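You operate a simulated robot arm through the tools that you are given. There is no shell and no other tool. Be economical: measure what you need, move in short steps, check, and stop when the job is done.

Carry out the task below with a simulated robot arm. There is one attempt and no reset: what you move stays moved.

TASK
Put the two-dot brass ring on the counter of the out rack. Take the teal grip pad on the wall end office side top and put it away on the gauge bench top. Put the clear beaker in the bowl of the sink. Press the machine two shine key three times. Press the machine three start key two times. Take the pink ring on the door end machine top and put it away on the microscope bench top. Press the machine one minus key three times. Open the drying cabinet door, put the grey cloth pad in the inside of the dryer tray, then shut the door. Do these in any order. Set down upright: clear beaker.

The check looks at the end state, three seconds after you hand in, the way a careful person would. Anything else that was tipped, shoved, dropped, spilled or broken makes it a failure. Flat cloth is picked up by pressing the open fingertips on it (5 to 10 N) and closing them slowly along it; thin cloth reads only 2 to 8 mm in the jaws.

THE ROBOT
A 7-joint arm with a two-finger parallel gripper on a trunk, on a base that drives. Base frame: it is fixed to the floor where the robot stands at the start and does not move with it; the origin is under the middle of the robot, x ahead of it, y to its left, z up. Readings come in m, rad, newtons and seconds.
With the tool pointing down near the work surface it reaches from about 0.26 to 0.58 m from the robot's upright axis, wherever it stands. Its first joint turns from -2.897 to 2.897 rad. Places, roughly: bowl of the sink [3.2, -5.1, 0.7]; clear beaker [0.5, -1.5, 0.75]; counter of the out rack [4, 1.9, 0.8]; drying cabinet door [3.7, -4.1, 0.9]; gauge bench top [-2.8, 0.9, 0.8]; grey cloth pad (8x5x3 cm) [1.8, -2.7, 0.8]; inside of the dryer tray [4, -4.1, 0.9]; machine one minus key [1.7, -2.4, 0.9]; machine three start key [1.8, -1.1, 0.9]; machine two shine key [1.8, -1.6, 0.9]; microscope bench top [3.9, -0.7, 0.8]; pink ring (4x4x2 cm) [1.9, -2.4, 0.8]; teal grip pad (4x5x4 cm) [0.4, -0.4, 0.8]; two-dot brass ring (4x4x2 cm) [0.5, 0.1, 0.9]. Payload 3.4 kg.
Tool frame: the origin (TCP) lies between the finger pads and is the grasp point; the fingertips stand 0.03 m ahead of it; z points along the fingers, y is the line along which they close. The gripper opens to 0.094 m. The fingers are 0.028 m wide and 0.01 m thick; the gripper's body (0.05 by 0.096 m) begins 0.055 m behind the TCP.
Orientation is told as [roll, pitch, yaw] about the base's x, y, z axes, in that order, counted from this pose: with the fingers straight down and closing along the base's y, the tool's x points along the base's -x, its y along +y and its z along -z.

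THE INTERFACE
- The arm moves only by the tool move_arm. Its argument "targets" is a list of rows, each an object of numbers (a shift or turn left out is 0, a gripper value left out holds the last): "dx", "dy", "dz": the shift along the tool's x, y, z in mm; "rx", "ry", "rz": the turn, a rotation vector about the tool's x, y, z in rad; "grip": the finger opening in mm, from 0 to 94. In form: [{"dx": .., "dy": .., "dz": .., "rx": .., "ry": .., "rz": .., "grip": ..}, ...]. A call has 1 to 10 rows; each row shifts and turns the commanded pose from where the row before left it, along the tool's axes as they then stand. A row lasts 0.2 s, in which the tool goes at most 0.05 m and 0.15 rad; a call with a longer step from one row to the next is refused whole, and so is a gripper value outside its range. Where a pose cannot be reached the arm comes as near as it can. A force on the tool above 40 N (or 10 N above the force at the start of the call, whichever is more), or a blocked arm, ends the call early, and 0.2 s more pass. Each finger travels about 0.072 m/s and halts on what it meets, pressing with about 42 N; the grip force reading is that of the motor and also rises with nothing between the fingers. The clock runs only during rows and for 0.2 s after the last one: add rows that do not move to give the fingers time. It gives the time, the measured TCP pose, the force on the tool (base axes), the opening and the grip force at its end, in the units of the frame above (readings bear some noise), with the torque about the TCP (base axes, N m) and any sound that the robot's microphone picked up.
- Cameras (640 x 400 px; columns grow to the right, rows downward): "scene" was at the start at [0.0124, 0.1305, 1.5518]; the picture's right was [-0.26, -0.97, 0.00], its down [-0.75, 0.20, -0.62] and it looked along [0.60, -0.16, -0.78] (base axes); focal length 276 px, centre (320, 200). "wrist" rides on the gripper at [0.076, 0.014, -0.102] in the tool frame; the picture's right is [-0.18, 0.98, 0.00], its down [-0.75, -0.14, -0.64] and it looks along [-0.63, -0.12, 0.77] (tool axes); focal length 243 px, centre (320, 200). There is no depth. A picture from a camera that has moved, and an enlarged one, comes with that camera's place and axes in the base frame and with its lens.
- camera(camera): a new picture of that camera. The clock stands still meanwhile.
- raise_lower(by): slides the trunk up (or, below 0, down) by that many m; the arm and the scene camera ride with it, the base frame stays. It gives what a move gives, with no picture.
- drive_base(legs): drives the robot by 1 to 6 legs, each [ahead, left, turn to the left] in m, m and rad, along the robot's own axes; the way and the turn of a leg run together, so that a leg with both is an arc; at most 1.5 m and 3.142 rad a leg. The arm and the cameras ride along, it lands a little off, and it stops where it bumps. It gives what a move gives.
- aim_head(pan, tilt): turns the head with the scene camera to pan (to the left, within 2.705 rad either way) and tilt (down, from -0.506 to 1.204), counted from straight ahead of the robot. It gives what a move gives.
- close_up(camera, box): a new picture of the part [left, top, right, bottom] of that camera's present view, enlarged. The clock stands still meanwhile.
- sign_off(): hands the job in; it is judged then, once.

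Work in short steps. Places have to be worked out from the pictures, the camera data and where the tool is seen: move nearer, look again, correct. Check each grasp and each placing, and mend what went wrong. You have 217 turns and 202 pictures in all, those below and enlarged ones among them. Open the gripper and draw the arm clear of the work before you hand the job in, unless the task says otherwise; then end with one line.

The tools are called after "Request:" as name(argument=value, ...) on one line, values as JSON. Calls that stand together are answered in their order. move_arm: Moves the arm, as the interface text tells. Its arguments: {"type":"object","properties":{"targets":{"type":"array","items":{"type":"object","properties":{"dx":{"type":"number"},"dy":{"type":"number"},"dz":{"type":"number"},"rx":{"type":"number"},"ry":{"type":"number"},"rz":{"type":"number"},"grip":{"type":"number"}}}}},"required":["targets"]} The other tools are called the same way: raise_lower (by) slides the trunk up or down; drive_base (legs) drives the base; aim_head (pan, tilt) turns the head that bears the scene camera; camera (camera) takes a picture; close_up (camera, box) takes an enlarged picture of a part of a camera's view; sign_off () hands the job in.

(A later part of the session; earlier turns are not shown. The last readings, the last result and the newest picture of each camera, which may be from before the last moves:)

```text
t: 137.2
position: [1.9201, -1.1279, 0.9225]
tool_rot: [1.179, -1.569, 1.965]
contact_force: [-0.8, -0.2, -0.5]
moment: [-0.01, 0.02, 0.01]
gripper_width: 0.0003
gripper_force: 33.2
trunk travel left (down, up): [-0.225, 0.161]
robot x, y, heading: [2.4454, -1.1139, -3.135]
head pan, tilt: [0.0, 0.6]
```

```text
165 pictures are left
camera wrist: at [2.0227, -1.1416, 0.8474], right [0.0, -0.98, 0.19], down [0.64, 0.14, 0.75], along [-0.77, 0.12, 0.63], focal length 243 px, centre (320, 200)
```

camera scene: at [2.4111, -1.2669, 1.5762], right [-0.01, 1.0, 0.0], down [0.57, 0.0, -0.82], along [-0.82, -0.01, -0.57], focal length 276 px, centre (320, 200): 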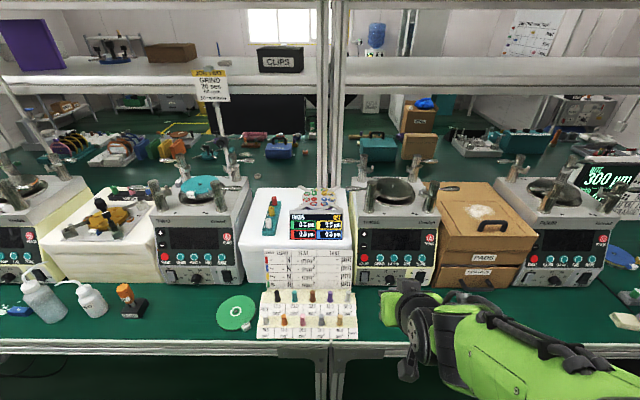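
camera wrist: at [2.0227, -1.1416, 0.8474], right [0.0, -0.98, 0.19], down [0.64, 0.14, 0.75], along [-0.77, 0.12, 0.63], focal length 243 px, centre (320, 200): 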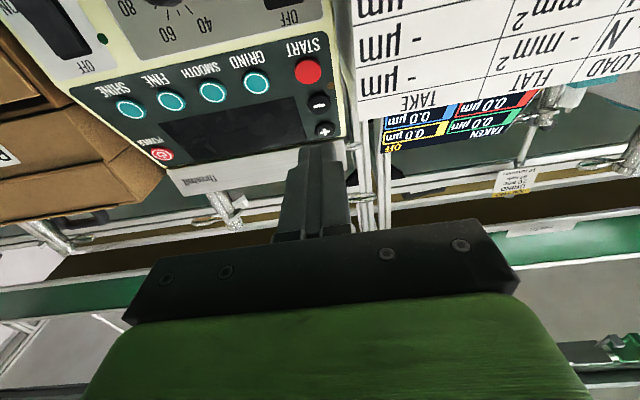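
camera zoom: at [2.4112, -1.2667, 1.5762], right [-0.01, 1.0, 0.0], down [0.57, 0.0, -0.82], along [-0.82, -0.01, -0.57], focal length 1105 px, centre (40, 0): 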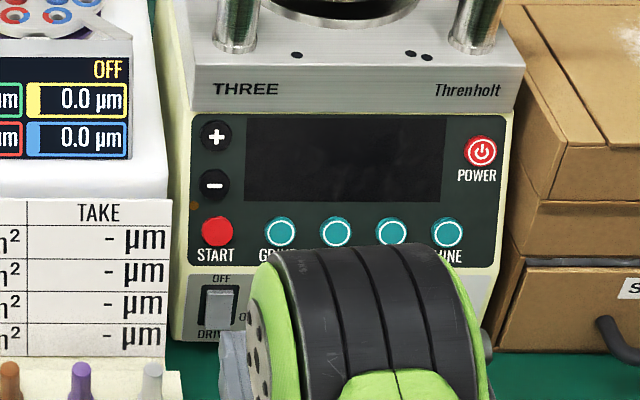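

Both cameras put START three at ≈[1.77,-1.124,0.90]. Lower 22 mm, advance to ~2.5 cm from the panel and check.

Request:
move_arm(targets=[{"dx": 22, "dy": -4}, {"dz": 40}, {"dz": 40}])

Request:
camera(camera="wrist")

Request:
close_up(camera="scene", box=[340, 200, 440, 300])

```text
t: 138.0
position: [1.8402, -1.1258, 0.9031]
tool_rot: [1.173, -1.567, 1.975]
contact_force: [-0.5, 0.4, 0.6]
moment: [-0.01, -0.02, -0.01]
gripper_width: 0.0002
gripper_force: 32.7
trunk travel left (down, up): [-0.225, 0.161]
robot x, y, heading: [2.4398, -1.1118, -3.135]
head pan, tilt: [0.0, 0.6]
```

```text
164 pictures are left
camera wrist: at [1.9429, -1.1384, 0.8264], right [0.0, -0.98, 0.18], down [0.64, 0.15, 0.75], along [-0.77, 0.11, 0.63], focal length 243 px, centre (320, 200)
```

wrist: 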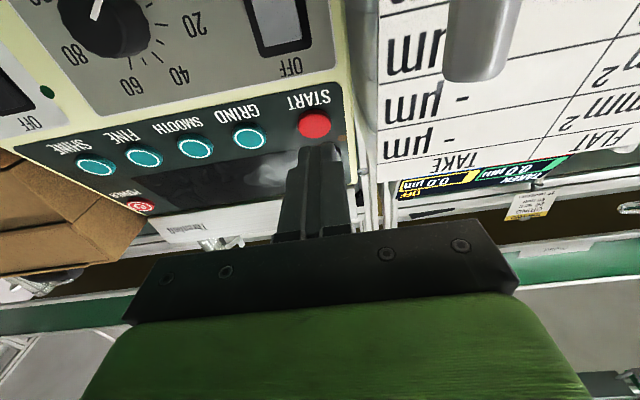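

```text
4.00 times, centred on (390, 250) of scene
camera zoom: at [2.4109, -1.2669, 1.5762], right [-0.01, 1.0, 0.0], down [0.57, 0.0, -0.82], along [-0.82, -0.01, -0.57], focal length 1105 px, centre (40, 0)
```

zoom: 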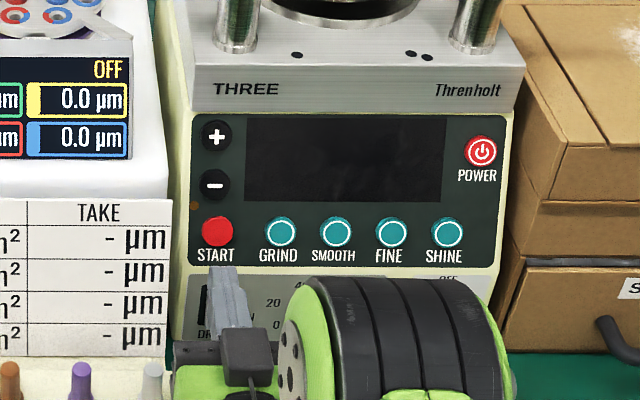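

Projection shows the tip will meet the START key. Advance to just short of it, then gently press.

Request:
move_arm(targets=[{"dz": 25}, {"dz": 5}, {"dz": 4}, {"dz": 3}, {"dz": 3}])

```text
t: 139.2
position: [1.8, -1.127, 0.9015]
tool_rot: [1.441, -1.568, 1.704]
contact_force: [0.7, -0.5, 1.0]
moment: [-0.01, 0.0, 0.04]
gripper_width: 0.0
gripper_force: 32.9
trunk travel left (down, up): [-0.225, 0.161]
robot x, y, heading: [2.4437, -1.1126, -3.137]
head pan, tilt: [0.0, 0.6]
```

No contact yet at tip x≈1.77. Continue in 3 mm steps.

Request:
move_arm(targets=[{"dz": 3}, {"dz": 3}, {"dz": 3}])

Request:
camera(camera="wrist")

```text
t: 140.2
position: [1.7957, -1.1275, 0.9006]
tool_rot: [0.061, -1.568, 3.085]
contact_force: [22.4, 0.5, 8.4]
moment: [-0.01, -0.06, -0.09]
gripper_width: 0.0
gripper_force: 33.0
trunk travel left (down, up): [-0.225, 0.161]
robot x, y, heading: [2.4391, -1.1098, -3.135]
head pan, tilt: [0.0, 0.6]
heard: click
stopped in row 3: the force on the tool passed its limit at 41 N (the readings are from after the stop); the commanded pose is now the measured one
```

```text
162 pictures are left
camera wrist: at [1.8991, -1.1398, 0.8247], right [0.0, -0.98, 0.18], down [0.64, 0.14, 0.76], along [-0.77, 0.11, 0.63], focal length 243 px, centre (320, 200)
```

wrist: 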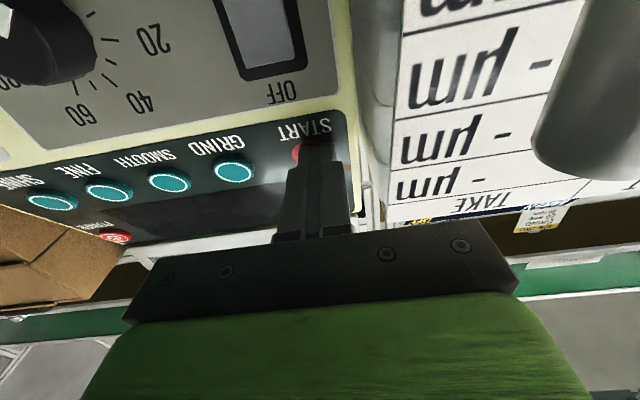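

A click: first press registered. The tip sits a bit toward -y of the key; back off 12 mm, shift 5 mm and press a second time.

Request:
move_arm(targets=[{"dz": -12}, {"dy": -5}, {}])

Request:
move_arm(targets=[{"dz": 5}, {"dz": 4}, {"dz": 3}, {"dz": 2}])

```text
t: 141.0
position: [1.8043, -1.1212, 0.8974]
tool_rot: [0.081, -1.561, 3.066]
contact_force: [0.4, 0.2, 0.2]
moment: [-0.02, 0.01, 0.01]
gripper_width: 0.0
gripper_force: 33.4
trunk travel left (down, up): [-0.225, 0.161]
robot x, y, heading: [2.4442, -1.1133, -3.133]
head pan, tilt: [0.0, 0.6]
```

```text
t: 141.9
position: [1.797, -1.1215, 0.8974]
tool_rot: [0.024, -1.56, 3.125]
contact_force: [25.1, -0.4, 9.0]
moment: [0.0, -0.04, 0.02]
gripper_width: 0.0001
gripper_force: 32.8
trunk travel left (down, up): [-0.225, 0.161]
robot x, y, heading: [2.4448, -1.1144, -3.136]
head pan, tilt: [0.0, 0.6]
heard: click
stopped in row 4: the force on the tool passed its limit at 43 N (the readings are from after the stop); the commanded pose is now the measured one
```

Second click heard — machine three is done. Retreat 10 cm and raise, then slide the base left to machine two.

Request:
move_arm(targets=[{"dz": -40}, {"dz": -50}, {"dz": -30, "dx": -30}, {"dx": -45}, {"dx": -45}, {"dx": -45}])

Request:
drive_base(legs=[[0, 0.45, 0]])

Request:
camera(camera="scene")

```text
t: 143.3
position: [1.9109, -1.1206, 1.0643]
tool_rot: [0.0, -1.553, -3.135]
contact_force: [0.0, -0.2, 0.4]
moment: [-0.01, 0.0, -0.01]
gripper_width: 0.0
gripper_force: 32.6
trunk travel left (down, up): [-0.225, 0.161]
robot x, y, heading: [2.4403, -1.1096, -3.137]
head pan, tilt: [0.0, 0.6]
```

```text
t: 146.1
position: [1.9114, -1.5666, 1.0646]
tool_rot: [-0.018, -1.552, -3.12]
contact_force: [0.6, -0.8, 0.2]
moment: [0.03, 0.0, -0.02]
gripper_width: 0.0002
gripper_force: 32.7
trunk travel left (down, up): [-0.225, 0.161]
robot x, y, heading: [2.4421, -1.5621, -3.139]
head pan, tilt: [0.0, 0.6]
```

```text
161 pictures are left
camera scene: at [2.414, -1.7163, 1.5761], right [0.0, 1.0, 0.0], down [0.57, 0.0, -0.83], along [-0.83, 0.0, -0.57], focal length 276 px, centre (320, 200)
```

scene: 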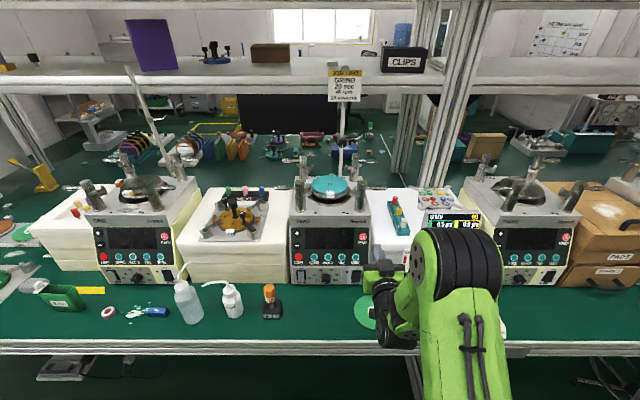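

Request:
close_up(camera="scene", box=[280, 190, 400, 300])

```text
3.64 times, centred on (340, 245) of scene
camera zoom: at [2.414, -1.7163, 1.5761], right [0.0, 1.0, 0.0], down [0.57, 0.0, -0.83], along [-0.83, 0.0, -0.57], focal length 1005 px, centre (247, 36)
```

zoom: 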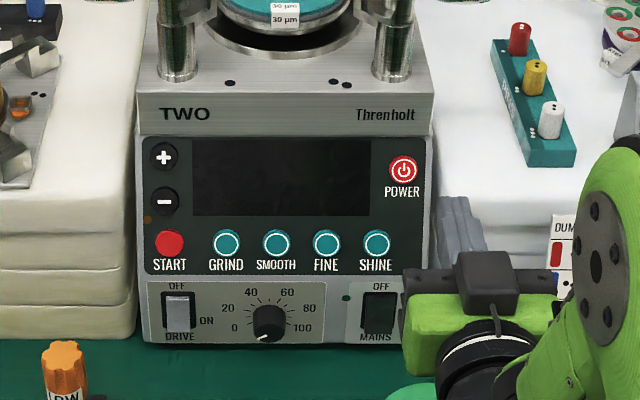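

SHINE two lies at ≈[1.765,-1.598,0.899]. Align, lower and approach to ~2.5 cm.

Request:
move_arm(targets=[{"dy": 16, "dx": 40, "ry": -0.018}, {"dy": 15, "dx": 45}, {"dx": 45}, {"dx": 36}, {"dz": 45}, {"dz": 40}])

Request:
camera(camera="wrist")

Request:
close_up(camera="scene", box=[280, 190, 400, 300])

```text
t: 147.4
position: [1.8262, -1.5964, 0.8964]
tool_rot: [-0.075, -1.573, -3.065]
contact_force: [-0.2, 0.4, 0.0]
moment: [-0.01, 0.01, 0.0]
gripper_width: 0.0
gripper_force: 33.2
trunk travel left (down, up): [-0.225, 0.161]
robot x, y, heading: [2.4409, -1.5591, -3.136]
head pan, tilt: [0.0, 0.6]
```

```text
159 pictures are left
camera wrist: at [1.9302, -1.6112, 0.8204], right [0.0, -0.98, 0.18], down [0.64, 0.14, 0.75], along [-0.77, 0.12, 0.63], focal length 243 px, centre (320, 200)
```

wrist: 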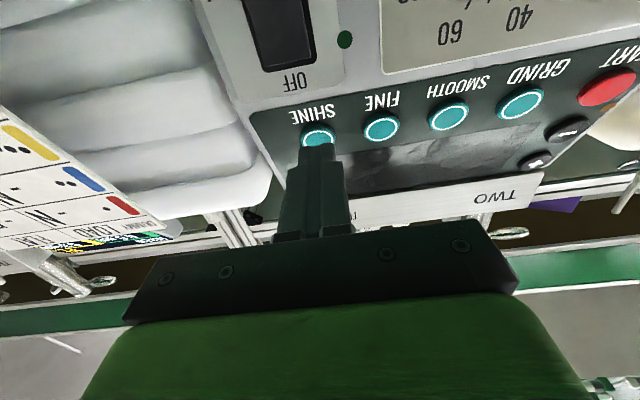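

```text
3.64 times, centred on (340, 245) of scene
camera zoom: at [2.4134, -1.7154, 1.5762], right [0.0, 1.0, 0.0], down [0.57, 0.0, -0.82], along [-0.82, 0.0, -0.57], focal length 1005 px, centre (247, 36)
```

zoom: 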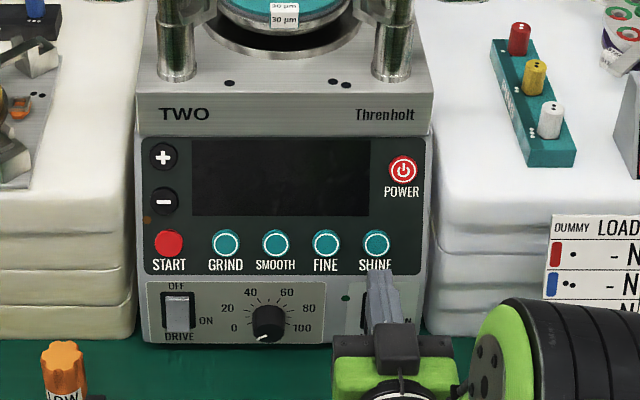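

Aligned with SHINE. First press.

Request:
move_arm(targets=[{"dz": 18}, {"dz": 4}, {"dz": 3}, {"dz": 2}, {"dz": 2}, {"dz": 2}])

```text
t: 148.8
position: [1.7972, -1.5975, 0.8979]
tool_rot: [0.343, -1.568, 2.8]
contact_force: [4.9, -0.2, -2.0]
moment: [0.0, -0.17, 0.04]
gripper_width: 0.0
gripper_force: 33.2
trunk travel left (down, up): [-0.225, 0.161]
robot x, y, heading: [2.4431, -1.5624, -3.142]
head pan, tilt: [0.0, 0.6]
heard: click
```

Click one. Release 10 mm and press again.

Request:
move_arm(targets=[{"dz": -10}, {}])

Request:
move_arm(targets=[{"dz": 4}, {"dz": 3}, {"dz": 3}])

Request:
move_arm(targets=[{"dz": -10}, {}])

```text
t: 149.4
position: [1.8059, -1.5973, 0.8985]
tool_rot: [3.105, -1.569, 0.038]
contact_force: [-0.9, 0.3, -0.2]
moment: [0.01, 0.03, 0.02]
gripper_width: 0.0
gripper_force: 33.2
trunk travel left (down, up): [-0.225, 0.161]
robot x, y, heading: [2.4447, -1.5636, -3.141]
head pan, tilt: [0.0, 0.6]
```

```text
t: 150.2
position: [1.7972, -1.5969, 0.8977]
tool_rot: [0.142, -1.567, 3.001]
contact_force: [5.3, 0.9, -2.6]
moment: [-0.02, -0.11, -0.01]
gripper_width: 0.0003
gripper_force: 32.9
trunk travel left (down, up): [-0.225, 0.161]
robot x, y, heading: [2.4409, -1.562, -3.141]
head pan, tilt: [0.0, 0.6]
heard: click
```

```text
t: 150.8
position: [1.8058, -1.5973, 0.8976]
tool_rot: [3.014, -1.57, 0.127]
contact_force: [-0.5, -1.3, -0.1]
moment: [0.0, -0.01, -0.02]
gripper_width: 0.0002
gripper_force: 33.4
trunk travel left (down, up): [-0.225, 0.161]
robot x, y, heading: [2.4429, -1.559, -3.149]
head pan, tilt: [0.0, 0.6]
```

Second click. Third press, then retreat and raise.

Request:
move_arm(targets=[{"dz": 4}, {"dz": 3}, {"dz": 3}])

Request:
move_arm(targets=[{"dz": -30}, {"dz": -50}, {"dz": -40}, {"dx": -40}, {"dx": -45}, {"dx": -45}, {"dx": -40}])

Request:
drive_base(legs=[[0, 0.72, 0.008]])

Request:
camera(camera="scene")

```text
t: 151.7
position: [1.7961, -1.5974, 0.8972]
tool_rot: [0.142, -1.57, 3.001]
contact_force: [4.8, -0.2, -2.4]
moment: [0.0, -0.13, 0.01]
gripper_width: 0.0
gripper_force: 32.4
trunk travel left (down, up): [-0.225, 0.161]
robot x, y, heading: [2.4426, -1.5602, -3.141]
head pan, tilt: [0.0, 0.6]
heard: click
```

```text
t: 153.2
position: [1.9159, -1.5972, 1.0696]
tool_rot: [2.141, -1.569, 1.004]
contact_force: [0.9, -0.2, 0.4]
moment: [0.0, 0.01, -0.02]
gripper_width: 0.0001
gripper_force: 32.7
trunk travel left (down, up): [-0.225, 0.161]
robot x, y, heading: [2.4463, -1.561, -3.139]
head pan, tilt: [0.0, 0.6]
```

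```text
t: 157.1
position: [1.9183, -2.3071, 1.069]
tool_rot: [-3.082, -1.569, -0.055]
contact_force: [-0.3, -0.3, 0.4]
moment: [-0.02, 0.01, -0.03]
gripper_width: 0.0
gripper_force: 33.1
trunk travel left (down, up): [-0.225, 0.161]
robot x, y, heading: [2.4443, -2.2732, -3.135]
head pan, tilt: [0.0, 0.6]
```

```text
157 pictures are left
camera scene: at [2.4175, -2.424, 1.5761], right [-0.01, 1.0, 0.0], down [0.56, 0.0, -0.82], along [-0.82, -0.01, -0.57], focal length 276 px, centre (320, 200)
```

scene: 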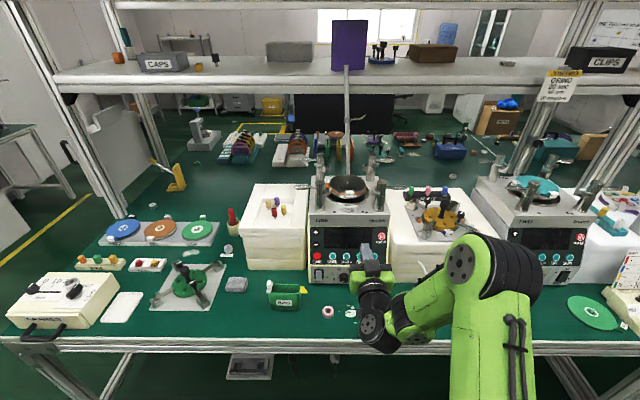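

Three clicks on machine two. Machine one is now ahead; zoom on its panel and the pink ring.

Request:
close_up(camera="scene", box=[220, 190, 400, 330])

```text
2.86 times, centred on (310, 260) of scene
camera zoom: at [2.4175, -2.424, 1.5761], right [-0.01, 1.0, 0.0], down [0.56, 0.0, -0.82], along [-0.82, -0.01, -0.57], focal length 789 px, centre (349, 29)
```

zoom: 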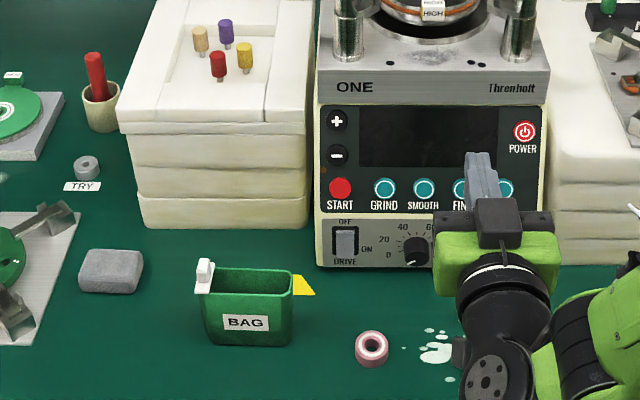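

Minus key of machine one ≈[1.762,-2.445,0.942]. Align and lower, then look with the wrist camera before advancing (the bag's top is ≈0.89, left of the path).

Request:
move_arm(targets=[{"dy": 47}, {"dy": 45}, {"dy": 45}, {"dx": 45}, {"dx": 45}, {"dx": 37}, {"dz": 40}])

Request:
camera(camera="wrist")

Request:
close_up(camera="scene", box=[250, 200, 400, 320])

```text
t: 158.7
position: [1.8763, -2.4456, 0.9422]
tool_rot: [2.037, -1.57, 1.111]
contact_force: [0.4, -0.5, 0.2]
moment: [0.0, -0.01, 0.0]
gripper_width: 0.0
gripper_force: 33.2
trunk travel left (down, up): [-0.225, 0.161]
robot x, y, heading: [2.446, -2.2674, -3.137]
head pan, tilt: [0.0, 0.6]
```

```text
155 pictures are left
camera wrist: at [1.9797, -2.4581, 0.8661], right [0.01, -0.98, 0.18], down [0.64, 0.15, 0.75], along [-0.77, 0.11, 0.63], focal length 243 px, centre (320, 200)
```

wrist: 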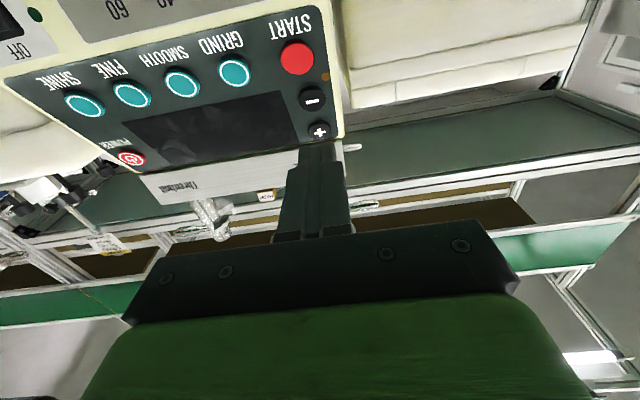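

```text
3.33 times, centred on (325, 260) of scene
camera zoom: at [2.4166, -2.4224, 1.5763], right [-0.01, 1.0, 0.0], down [0.57, 0.0, -0.82], along [-0.82, -0.01, -0.57], focal length 921 px, centre (303, 0)
```

zoom: 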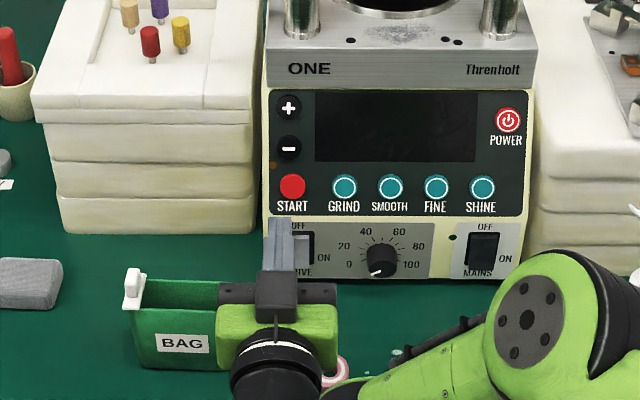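

The panel leans back slightly: minus key ≈[1.752,-2.444,0.935], and the finger's lower edge at z≈0.928 will meet it. Advance, then press slowly.

Request:
move_arm(targets=[{"dz": 40}, {"dz": 30}])

Request:
close_up(camera="wrist", box=[220, 60, 420, 240])

Request:
close_up(camera="scene", box=[280, 200, 360, 280])

```text
t: 159.3
position: [1.81, -2.4463, 0.9415]
tool_rot: [2.955, -1.57, 0.192]
contact_force: [-0.3, 0.2, 0.0]
moment: [0.0, -0.01, -0.03]
gripper_width: 0.0
gripper_force: 33.3
trunk travel left (down, up): [-0.225, 0.161]
robot x, y, heading: [2.4451, -2.269, -3.135]
head pan, tilt: [0.0, 0.6]
```

```text
2.22 times, centred on (320, 150) of wrist
camera zoom: at [1.9119, -2.4586, 0.8656], right [0.01, -0.98, 0.18], down [0.64, 0.15, 0.75], along [-0.77, 0.11, 0.63], focal length 539 px, centre (320, 311)
```

zoom: 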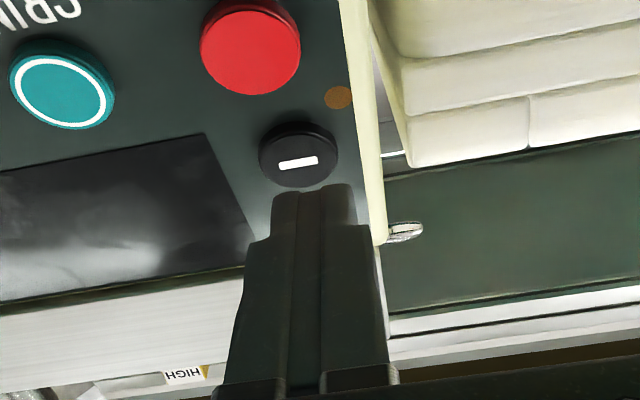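

```text
5.00 times, centred on (320, 240) of scene
camera zoom: at [2.4176, -2.4238, 1.5761], right [-0.01, 1.0, 0.0], down [0.56, 0.0, -0.83], along [-0.83, -0.01, -0.56], focal length 1382 px, centre (320, 0)
```

zoom: 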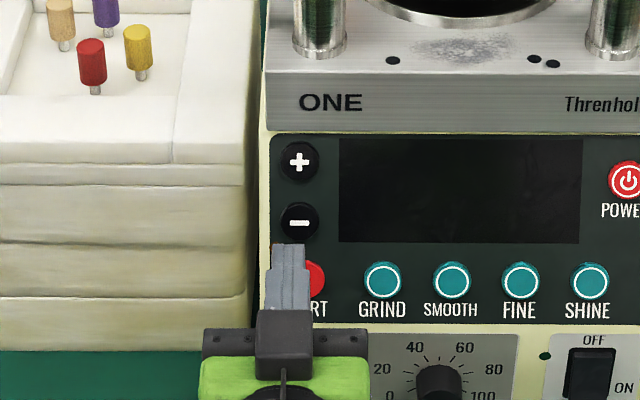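

Estimates agree on minus key z≈0.939; the tip is ~6 mm toward -y. Shift 5 mm in +y, raise 3 mm, and press.

Request:
move_arm(targets=[{"dy": -5, "dx": -3}, {"dz": 10}, {"dz": 5}, {"dz": 4}, {"dz": 3}, {"dz": 3}, {"dz": 3}])

Request:
close_up(camera="wrist", box=[220, 60, 420, 240])

```text
t: 160.9
position: [1.7795, -2.4414, 0.9453]
tool_rot: [2.549, -1.568, 0.597]
contact_force: [1.0, 0.2, -0.1]
moment: [0.0, 0.02, 0.0]
gripper_width: 0.0
gripper_force: 32.7
trunk travel left (down, up): [-0.225, 0.161]
robot x, y, heading: [2.4457, -2.27, -3.134]
head pan, tilt: [0.0, 0.6]
```

```text
2.22 times, centred on (320, 150) of wrist
camera zoom: at [1.8829, -2.454, 0.8687], right [0.01, -0.98, 0.19], down [0.64, 0.15, 0.75], along [-0.77, 0.11, 0.63], focal length 539 px, centre (320, 311)
```

zoom: 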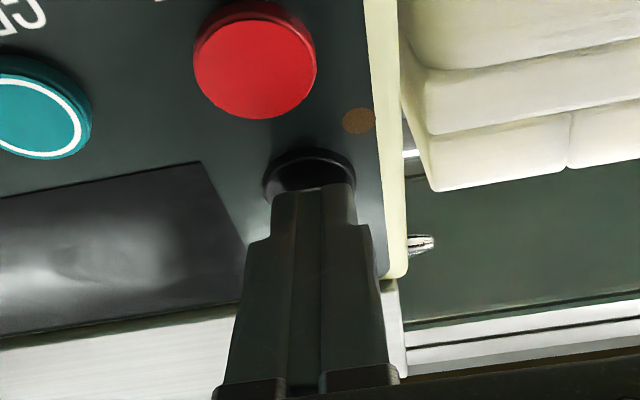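

Tip is centred over the minus key and near it. Continue in 2–3 mm steps.

Request:
move_arm(targets=[{"dz": 3}, {"dz": 2}, {"dz": 2}, {"dz": 2}])

```text
t: 161.9
position: [1.7753, -2.4415, 0.9466]
tool_rot: [-3.039, -1.569, -0.094]
contact_force: [25.0, 2.9, -0.3]
moment: [0.04, -0.37, -0.13]
gripper_width: 0.0
gripper_force: 33.4
trunk travel left (down, up): [-0.225, 0.161]
robot x, y, heading: [2.4451, -2.2712, -3.139]
head pan, tilt: [0.0, 0.6]
heard: click
```

Click one. Release and press twice more.

Request:
move_arm(targets=[{"dz": -12}, {}])

Request:
move_arm(targets=[{"dz": 5}, {"dz": 4}, {"dz": 3}])

Request:
move_arm(targets=[{"dz": -12}, {}])

```text
t: 162.5
position: [1.7837, -2.4418, 0.9457]
tool_rot: [2.749, -1.569, 0.396]
contact_force: [-0.2, -0.2, -0.7]
moment: [0.01, 0.0, -0.01]
gripper_width: 0.0002
gripper_force: 33.3
trunk travel left (down, up): [-0.225, 0.161]
robot x, y, heading: [2.4455, -2.2675, -3.134]
head pan, tilt: [0.0, 0.6]
```

```text
t: 163.3
position: [1.7748, -2.4414, 0.9466]
tool_rot: [2.691, -1.568, 0.461]
contact_force: [20.9, 1.9, 0.3]
moment: [-0.02, -0.29, -0.13]
gripper_width: 0.0001
gripper_force: 32.6
trunk travel left (down, up): [-0.225, 0.161]
robot x, y, heading: [2.4448, -2.2703, -3.137]
head pan, tilt: [0.0, 0.6]
heard: click
```

```text
t: 163.9
position: [1.7832, -2.4417, 0.945]
tool_rot: [2.805, -1.568, 0.343]
contact_force: [0.1, 0.2, 0.7]
moment: [-0.02, -0.01, 0.0]
gripper_width: 0.0
gripper_force: 33.0
trunk travel left (down, up): [-0.225, 0.161]
robot x, y, heading: [2.4449, -2.2711, -3.136]
head pan, tilt: [0.0, 0.6]
```

Third press, then retreat and look at the panel.

Request:
move_arm(targets=[{"dz": 5}, {"dz": 4}, {"dz": 3}])

Request:
move_arm(targets=[{"dz": -30}, {"dz": -50}, {"dz": -50}, {"dx": -40}, {"dx": -40}, {"dx": -40}, {"dx": -40, "dz": -20}])

Request:
close_up(camera="scene", box=[180, 180, 420, 340])

```text
t: 164.7
position: [1.7749, -2.4443, 0.9456]
tool_rot: [2.934, -1.569, 0.217]
contact_force: [22.9, 4.5, 0.2]
moment: [0.01, -0.33, -0.16]
gripper_width: 0.0001
gripper_force: 32.8
trunk travel left (down, up): [-0.225, 0.161]
robot x, y, heading: [2.4445, -2.2693, -3.128]
head pan, tilt: [0.0, 0.6]
heard: click
```

```text
t: 166.3
position: [1.9218, -2.4398, 1.1052]
tool_rot: [2.333, -1.567, 0.815]
contact_force: [-0.7, 0.3, 0.1]
moment: [0.04, -0.03, -0.01]
gripper_width: 0.0001
gripper_force: 33.2
trunk travel left (down, up): [-0.225, 0.161]
robot x, y, heading: [2.4449, -2.2709, -3.138]
head pan, tilt: [0.0, 0.6]
```

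```text
2.50 times, centred on (300, 260) of scene
camera zoom: at [2.4184, -2.4232, 1.5762], right [-0.01, 1.0, 0.0], down [0.56, 0.0, -0.83], along [-0.83, -0.01, -0.56], focal length 691 px, centre (370, 50)
```

zoom: 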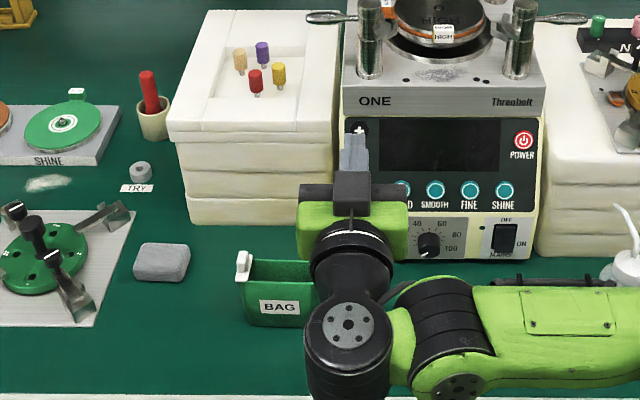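

Three clicks; machine one done. The pink ring lies at ≈[1.915,-2.41,0.81]. Turn the tool back to pointing down above it.

Request:
move_arm(targets=[{"ry": 0.15}, {"ry": 0.15}, {"ry": 0.15}, {"ry": 0.15}, {"ry": 0.15}, {"ry": 0.15}, {"ry": 0.15}, {"ry": 0.15}, {"ry": 0.15}, {"ry": 0.15}])

Request:
move_arm(targets=[{"ry": 0.067, "dy": -20, "grip": 70}, {"dz": 40, "dy": -8}, {"dz": 40}])

Request:
camera(camera="wrist")

```text
t: 168.5
position: [1.8929, -2.4447, 1.093]
tool_rot: [0.001, -0.924, -3.137]
contact_force: [0.4, 0.5, 0.4]
moment: [0.0, -0.04, 0.02]
gripper_width: 0.0
gripper_force: 32.9
out of reach, approached as far as the arm can: row 4, 5, 6, 7, 8, 9, 10
trunk travel left (down, up): [-0.225, 0.161]
robot x, y, heading: [2.4446, -2.2657, -3.132]
head pan, tilt: [0.0, 0.6]
```

```text
t: 169.3
position: [1.833, -2.4337, 1.0346]
tool_rot: [-0.004, -0.857, -3.137]
contact_force: [0.4, 0.1, 0.2]
moment: [-0.03, 0.01, -0.01]
gripper_width: 0.0699
gripper_force: 0.1
out of reach, approached as far as the arm can: row 1, 3
trunk travel left (down, up): [-0.225, 0.161]
robot x, y, heading: [2.4494, -2.2664, -3.135]
head pan, tilt: [0.0, 0.6]
```

```text
149 pictures are left
camera wrist: at [1.9608, -2.446, 1.0436], right [-0.12, -0.98, 0.14], down [-0.01, 0.14, 0.99], along [-0.99, 0.12, -0.02], focal length 243 px, centre (320, 200)
```

wrist: 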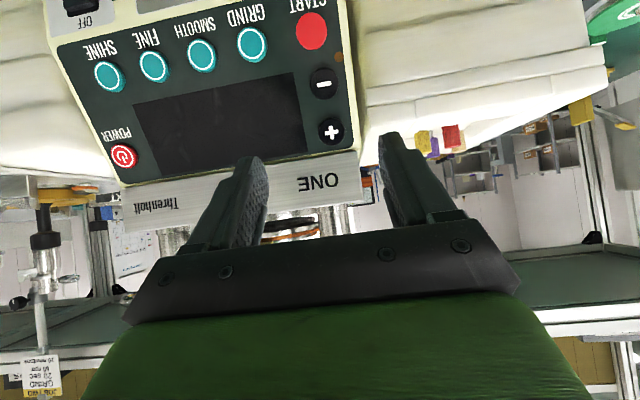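

Too far out to unpitch; pull back ~15 cm and up first, then finish turning down.

Request:
move_arm(targets=[{"dx": 19, "dz": -33}, {"dx": 19, "dz": -33}, {"dx": 19, "dz": -33}, {"dx": 19, "dz": -33}, {"ry": 0.15}, {"ry": 0.15}, {"ry": 0.15}, {"ry": 0.15}, {"ry": 0.15}, {"ry": 0.1}])

```text
t: 171.5
position: [1.8914, -2.4334, 1.0422]
tool_rot: [0.002, -0.808, -3.137]
contact_force: [-1.0, -0.5, 0.4]
moment: [-0.01, 0.01, 0.02]
gripper_width: 0.0699
gripper_force: 0.1
out of reach, approached as far as the arm can: row 2, 3, 4, 5, 6, 7, 8, 9, 10
trunk travel left (down, up): [-0.225, 0.161]
robot x, y, heading: [2.4429, -2.2696, -3.135]
head pan, tilt: [0.0, 0.6]
```

Near a joint limit. Re-pitch up a bit, centre the arm laterally and pull back before unpitching.

Request:
move_arm(targets=[{"ry": -0.15}, {"ry": -0.15}, {"ry": -0.15, "dy": -30}, {"dy": -45, "dz": -20}, {"dy": -45, "dz": -30}, {"dy": -40, "dz": -40}, {"dz": -40}])

```text
refused: row 5 steps farther than a row can; nothing moved
```

Reduce the step sizes.

Request:
move_arm(targets=[{"ry": -0.15}, {"ry": -0.15}, {"ry": -0.15, "dy": -30}, {"dy": -40, "dz": -20}, {"dy": -40, "dz": -25}, {"dy": -40, "dz": -25}, {"dz": -40}, {"dz": -30}])

```text
t: 173.3
position: [1.9938, -2.2823, 1.0883]
tool_rot: [0.004, -1.257, -3.14]
contact_force: [-0.2, -0.1, -0.7]
moment: [-0.02, 0.0, -0.02]
gripper_width: 0.07
gripper_force: 0.1
out of reach, approached as far as the arm can: row 8
trunk travel left (down, up): [-0.225, 0.161]
robot x, y, heading: [2.4435, -2.2646, -3.133]
head pan, tilt: [0.0, 0.6]
```

Now central at 0.45 m ahead. Unpitch step by step.

Request:
move_arm(targets=[{"ry": 0.15}, {"ry": 0.15}, {"ry": 0.15}, {"ry": 0.15}, {"ry": 0.15}, {"ry": 0.15}, {"ry": 0.15}, {"ry": 0.15}, {"ry": 0.057}])

```text
t: 175.5
position: [2.1403, -2.2276, 0.7709]
tool_rot: [0.014, -0.307, 3.081]
contact_force: [0.0, -0.3, 0.0]
moment: [0.01, -0.03, 0.0]
gripper_width: 0.07
gripper_force: 0.0
out of reach, approached as far as the arm can: row 2, 3, 4, 5, 6, 7, 8, 9
trunk travel left (down, up): [-0.225, 0.161]
robot x, y, heading: [2.4454, -2.2703, -3.135]
head pan, tilt: [0.0, 0.6]
stopped in row 9: the arm was blocked; the commanded pose is now the measured one
```

The arm swung low in front of the bench and was blocked. Look at once.

Request:
camera(camera="scene")

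Request:
camera(camera="wrist")

```text
148 pictures are left
camera scene: at [2.4174, -2.4231, 1.5762], right [-0.01, 1.0, 0.0], down [0.57, 0.0, -0.82], along [-0.82, -0.01, -0.57], focal length 276 px, centre (320, 200)
```

scene: 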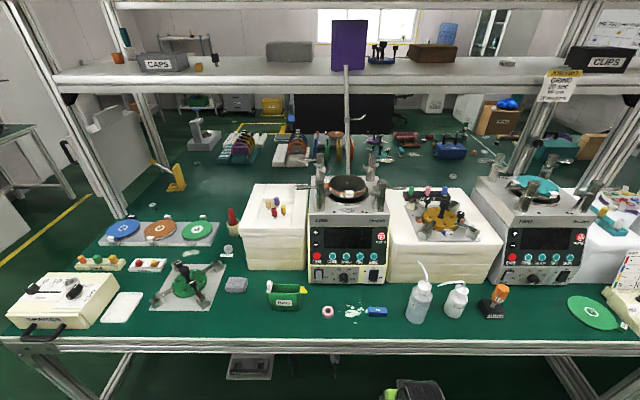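

```text
147 pictures are left
camera wrist: at [2.2426, -2.2453, 0.8457], right [-0.23, -0.97, 0.07], down [-0.51, 0.18, 0.84], along [-0.83, 0.16, -0.54], focal length 243 px, centre (320, 200)
```

wrist: 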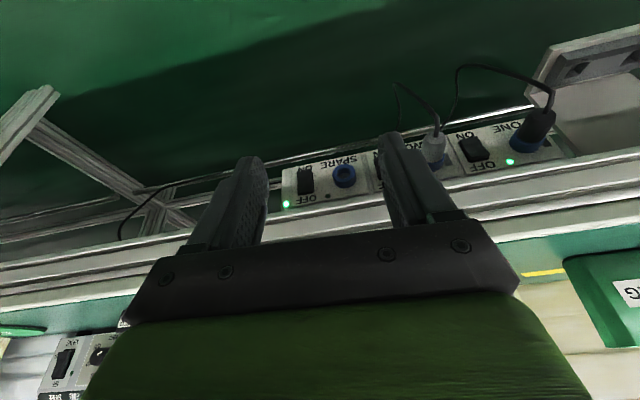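

Nothing on the bench looks disturbed; the arm is just folded low by the bench edge. Back the base off 0.25 m, then raise the arm and straighten the tool.

Request:
drive_base(legs=[[-0.3, 0, 0]])

Request:
move_arm(targets=[{"dz": -30, "dx": -20}, {"dz": -30, "dx": -20}, {"dz": -35}, {"dz": -35}, {"dz": -35}])

```text
t: 177.6
position: [2.4385, -2.2255, 0.7706]
tool_rot: [0.014, -0.309, 3.086]
contact_force: [-0.6, -0.3, -0.6]
moment: [0.0, 0.01, -0.01]
gripper_width: 0.07
gripper_force: 0.0
trunk travel left (down, up): [-0.225, 0.161]
robot x, y, heading: [2.7457, -2.2658, -3.12]
head pan, tilt: [0.0, 0.6]
```

```text
t: 178.8
position: [2.4358, -2.2208, 0.7819]
tool_rot: [0.002, -0.329, 3.073]
contact_force: [-0.7, -1.2, -0.5]
moment: [-0.03, 0.02, 0.0]
gripper_width: 0.0701
gripper_force: 0.2
out of reach, approached as far as the arm can: row 1, 2, 3, 4, 5
trunk travel left (down, up): [-0.225, 0.161]
robot x, y, heading: [2.7431, -2.269, -3.128]
head pan, tilt: [0.0, 0.6]
```

Hardly moved; look at the arm's posture from the head camera.

Request:
aim_head(pan=-0.1, tilt=1.2)

Request:
camera(camera="scene")

```text
t: 179.8
position: [2.4353, -2.2205, 0.7815]
tool_rot: [0.003, -0.329, 3.072]
contact_force: [0.0, -0.2, 0.2]
moment: [0.0, 0.0, 0.01]
gripper_width: 0.0699
gripper_force: 0.0
trunk travel left (down, up): [-0.225, 0.161]
robot x, y, heading: [2.7441, -2.268, -3.129]
head pan, tilt: [-0.099, 1.201]
```

```text
146 pictures are left
camera scene: at [2.7497, -2.4147, 1.5316], right [0.09, 1.0, 0.0], down [0.93, -0.08, -0.36], along [-0.36, 0.03, -0.93], focal length 276 px, centre (320, 200)
```

scene: 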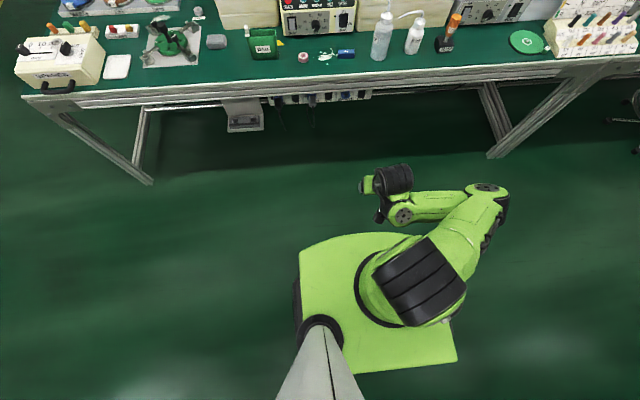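

The elbow has swung far out to the right. Try unfolding forward/left with the tool in free air.

Request:
move_arm(targets=[{"dx": -30, "dy": 20}, {"dx": -30, "dy": 20}, {"dx": -30, "dy": 20}])

Request:
move_arm(targets=[{"ry": 0.1}, {"ry": 0.1}, {"ry": 0.1}])

```text
t: 180.6
position: [2.4225, -2.2758, 0.7641]
tool_rot: [0.018, -0.32, 3.086]
contact_force: [-0.7, 0.5, 0.3]
moment: [0.05, 0.03, -0.03]
gripper_width: 0.0702
gripper_force: 0.1
out of reach, approached as far as the arm can: row 1, 2, 3
trunk travel left (down, up): [-0.225, 0.161]
robot x, y, heading: [2.745, -2.2616, -3.128]
head pan, tilt: [-0.099, 1.201]
```

```text
t: 181.3
position: [2.4505, -2.2702, 0.7501]
tool_rot: [0.041, -0.25, 2.961]
contact_force: [0.3, 0.3, 0.1]
moment: [0.02, -0.02, 0.0]
gripper_width: 0.07
gripper_force: 0.1
out of reach, approached as far as the arm can: row 1, 2, 3
trunk travel left (down, up): [-0.225, 0.161]
robot x, y, heading: [2.7435, -2.2671, -3.132]
head pan, tilt: [-0.099, 1.201]
stopped in row 3: the arm was blocked; the commanded pose is now the measured one
```

The wrist is at its limit this way; reverse the path instead: pitch the tool back up.

Request:
move_arm(targets=[{"ry": -0.15}, {"ry": -0.15}, {"ry": -0.15}, {"ry": -0.15}, {"ry": -0.15}, {"ry": -0.15}])

Request:
camera(camera="scene")

```text
t: 182.4
position: [2.3957, -2.2938, 0.7956]
tool_rot: [0.36, -0.987, 2.608]
contact_force: [0.0, 0.7, -1.4]
moment: [0.04, 0.01, 0.02]
gripper_width: 0.07
gripper_force: 0.1
out of reach, approached as far as the arm can: row 5
trunk travel left (down, up): [-0.225, 0.161]
robot x, y, heading: [2.7445, -2.2644, -3.125]
head pan, tilt: [-0.099, 1.201]
stopped in row 5: the arm was blocked; the commanded pose is now the measured one
```

```text
145 pictures are left
camera scene: at [2.7503, -2.4142, 1.5316], right [0.09, 1.0, 0.0], down [0.93, -0.08, -0.36], along [-0.36, 0.03, -0.93], focal length 276 px, centre (320, 200)
```

scene: 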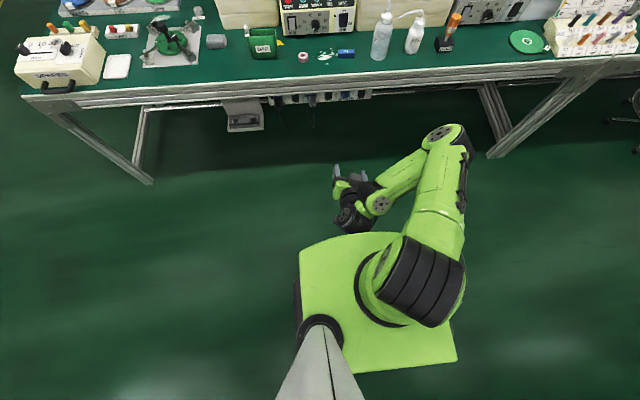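

Freed somewhat. Now move up and forward together (mainly along tool -x).

Request:
move_arm(targets=[{"dx": -40, "dz": 8}, {"dx": -40, "dz": 8}, {"dx": -40, "dz": 8}, {"dx": -40, "dz": 8}, {"dx": -40, "dz": 8}])

Request:
camera(camera="scene")

```text
t: 183.6
position: [2.2692, -2.2354, 0.9383]
tool_rot: [0.362, -0.985, 2.603]
contact_force: [-0.1, -0.7, 1.3]
moment: [0.03, -0.02, -0.04]
gripper_width: 0.07
gripper_force: 0.0
trunk travel left (down, up): [-0.225, 0.161]
robot x, y, heading: [2.7432, -2.2659, -3.126]
head pan, tilt: [-0.099, 1.201]
```

```text
144 pictures are left
camera scene: at [2.7498, -2.4146, 1.5316], right [0.09, 1.0, 0.0], down [0.93, -0.08, -0.36], along [-0.36, 0.03, -0.93], focal length 276 px, centre (320, 200)
```

scene: 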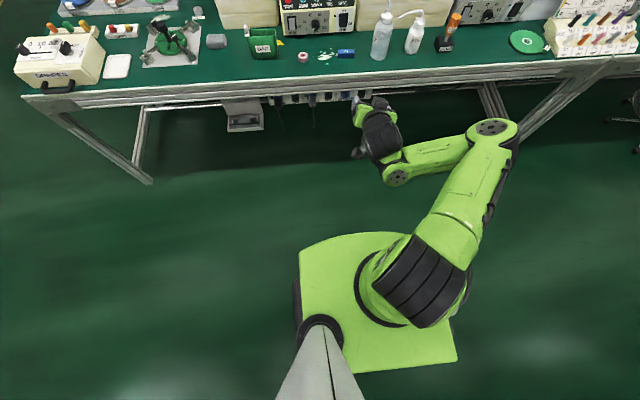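

Good response. Continue straight up ~15 cm.

Request:
move_arm(targets=[{"dx": -31, "dz": -21}, {"dx": -31, "dz": -21}, {"dx": -31, "dz": -21}, {"dx": -31, "dz": -21}, {"dx": -31, "dz": -21}])

Request:
camera(camera="scene")

```text
t: 184.8
position: [2.3009, -2.2055, 1.0551]
tool_rot: [0.365, -0.998, 2.6]
contact_force: [0.2, -0.3, 0.3]
moment: [0.01, -0.01, 0.01]
gripper_width: 0.0698
gripper_force: 0.1
out of reach, approached as far as the arm can: row 3, 4, 5
trunk travel left (down, up): [-0.225, 0.161]
robot x, y, heading: [2.7474, -2.2634, -3.13]
head pan, tilt: [-0.099, 1.201]
```

```text
143 pictures are left
camera scene: at [2.7503, -2.4145, 1.5316], right [0.09, 1.0, 0.0], down [0.93, -0.08, -0.36], along [-0.36, 0.03, -0.93], focal length 276 px, centre (320, 200)
```

scene: 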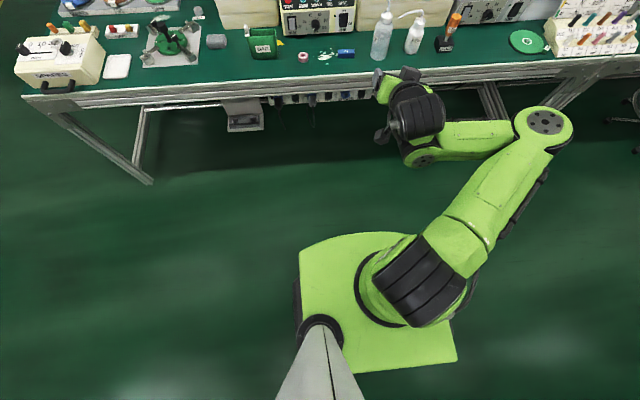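

Fix the residual twist first, then move nearer to the home-like spot (right side, closer in).

Request:
move_arm(targets=[{"rz": -0.145}, {"rz": -0.14}, {"rx": -0.1}, {"dy": -30}, {"dy": -30}, {"dy": -30}])

Request:
move_arm(targets=[{"ry": 0.1}, {"ry": 0.1}])

```text
t: 186.2
position: [2.3031, -2.2067, 1.0457]
tool_rot: [-0.008, -1.03, 3.109]
contact_force: [-0.6, -0.1, -0.8]
moment: [0.01, -0.02, 0.04]
gripper_width: 0.0699
gripper_force: 0.0
out of reach, approached as far as the arm can: row 1, 3, 4, 5, 6
trunk travel left (down, up): [-0.225, 0.161]
robot x, y, heading: [2.7438, -2.2684, -3.128]
head pan, tilt: [-0.099, 1.201]
```

```text
t: 186.8
position: [2.3085, -2.2067, 1.0096]
tool_rot: [-0.008, -0.944, 3.107]
contact_force: [0.5, -0.5, -0.6]
moment: [0.04, -0.02, 0.03]
gripper_width: 0.0702
gripper_force: 0.0
out of reach, approached as far as the arm can: row 1, 2
trunk travel left (down, up): [-0.225, 0.161]
robot x, y, heading: [2.7439, -2.2667, -3.126]
head pan, tilt: [-0.099, 1.201]
```

Experiment in free air before the bench: go back to horizontal, extend ahead to ~0.6 m to straighten the arm.

Request:
move_arm(targets=[{"ry": -0.15}, {"ry": -0.15}, {"ry": -0.15}, {"ry": -0.15}, {"dz": 40}, {"dz": 40}, {"dz": 40}, {"dz": 30}])

Request:
camera(camera="scene")

```text
t: 188.6
position: [2.1406, -2.2129, 0.9901]
tool_rot: [-0.009, -1.399, 3.123]
contact_force: [-0.3, -0.3, -0.4]
moment: [-0.01, -0.05, 0.01]
gripper_width: 0.0698
gripper_force: 0.0
out of reach, approached as far as the arm can: row 1, 2, 4
trunk travel left (down, up): [-0.225, 0.161]
robot x, y, heading: [2.7435, -2.2663, -3.128]
head pan, tilt: [-0.099, 1.201]
```

```text
142 pictures are left
camera scene: at [2.7491, -2.4151, 1.5316], right [0.09, 1.0, 0.0], down [0.93, -0.08, -0.36], along [-0.36, 0.03, -0.93], focal length 276 px, centre (320, 200)
```

scene: 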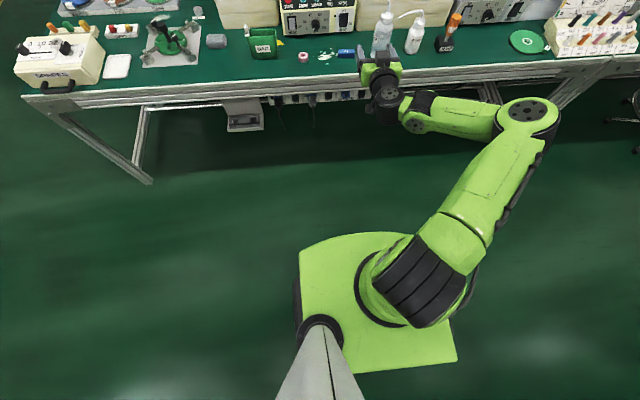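

The elbow has dropped low, compared with the good posture earlier (elbow high). Back off a little and raise the TCP high to lift the elbow again.

Request:
drive_base(legs=[[-0.2, 0, 0]])

Request:
move_arm(targets=[{"dx": -40, "dz": -7}, {"dx": -40, "dz": -7}, {"dx": -40, "dz": -7}, {"dx": -40, "dz": -7}, {"dx": -40, "dz": -7}, {"dx": -40, "dz": -7}, {"dx": -40, "dz": -7}, {"dx": -40, "dz": -7}])

Request:
camera(camera="scene")

```text
t: 190.2
position: [2.3404, -2.2105, 0.9905]
tool_rot: [-0.005, -1.398, 3.121]
contact_force: [0.6, -0.2, 0.5]
moment: [0.01, -0.02, 0.01]
gripper_width: 0.0698
gripper_force: 0.1
trunk travel left (down, up): [-0.225, 0.161]
robot x, y, heading: [2.9457, -2.2625, -3.13]
head pan, tilt: [-0.099, 1.201]
```

```text
t: 192.0
position: [2.3419, -2.2104, 1.3145]
tool_rot: [-0.007, -1.399, 3.122]
contact_force: [-0.1, 0.3, 0.4]
moment: [-0.02, -0.05, 0.0]
gripper_width: 0.0701
gripper_force: 0.1
trunk travel left (down, up): [-0.225, 0.161]
robot x, y, heading: [2.9395, -2.2631, -3.126]
head pan, tilt: [-0.099, 1.201]
```

```text
141 pictures are left
camera scene: at [2.9491, -2.4127, 1.5316], right [0.09, 1.0, 0.0], down [0.93, -0.08, -0.36], along [-0.36, 0.03, -0.93], focal length 276 px, centre (320, 200)
```

scene: 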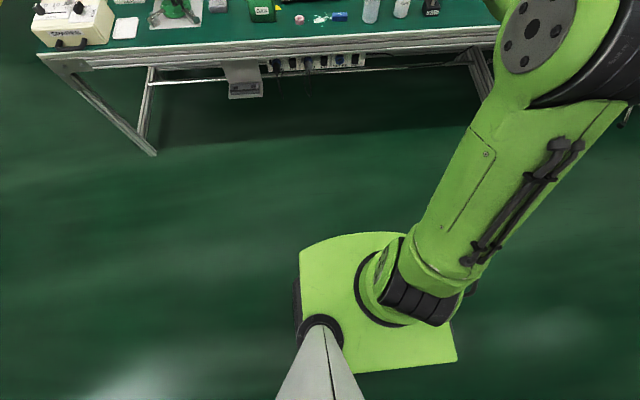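

Elbow is high again. Come down and back to ~0.40 m ahead, z≈1.12, then unpitch gently.

Request:
move_arm(targets=[{"dx": 20, "dz": -40}, {"dx": 20, "dz": -40}, {"dx": 30, "dz": -35}, {"dx": 30, "dz": -30, "ry": 0.08}, {"ry": 0.1}, {"ry": 0.1}])

Request:
camera(camera="scene")

```text
t: 193.4
position: [2.5014, -2.2149, 1.2399]
tool_rot: [-0.005, -1.116, 3.118]
contact_force: [-0.8, 0.5, -0.8]
moment: [0.01, 0.03, -0.03]
gripper_width: 0.0701
gripper_force: 0.1
trunk travel left (down, up): [-0.225, 0.161]
robot x, y, heading: [2.945, -2.2609, -3.127]
head pan, tilt: [-0.099, 1.201]
```

```text
140 pictures are left
camera scene: at [2.9488, -2.4124, 1.5316], right [0.09, 1.0, 0.0], down [0.93, -0.08, -0.36], along [-0.36, 0.03, -0.93], focal length 276 px, centre (320, 200)
```

scene: 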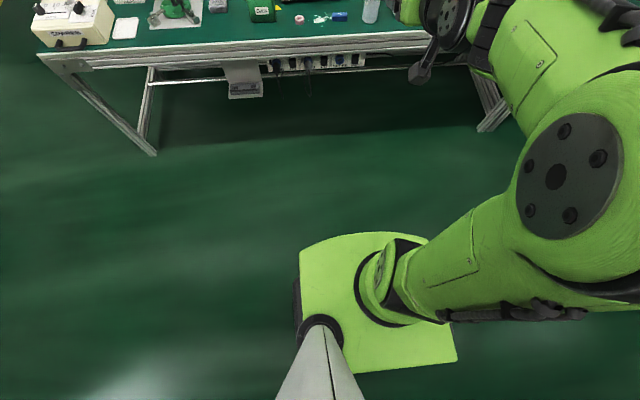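

Reachable throughout. Keep unpitching while coming down.

Request:
move_arm(targets=[{"ry": 0.15}, {"ry": 0.15}, {"ry": 0.15}, {"ry": 0.15}, {"ry": 0.15}, {"ry": 0.15}, {"ry": 0.15}, {"ry": 0.06}])

```text
t: 195.2
position: [2.4994, -2.2151, 1.2419]
tool_rot: [-0.002, -0.006, 3.115]
contact_force: [0.5, -0.2, 0.1]
moment: [0.02, -0.02, -0.01]
gripper_width: 0.0699
gripper_force: 0.0
trunk travel left (down, up): [-0.225, 0.161]
robot x, y, heading: [2.9431, -2.2664, -3.129]
head pan, tilt: [-0.099, 1.201]
```

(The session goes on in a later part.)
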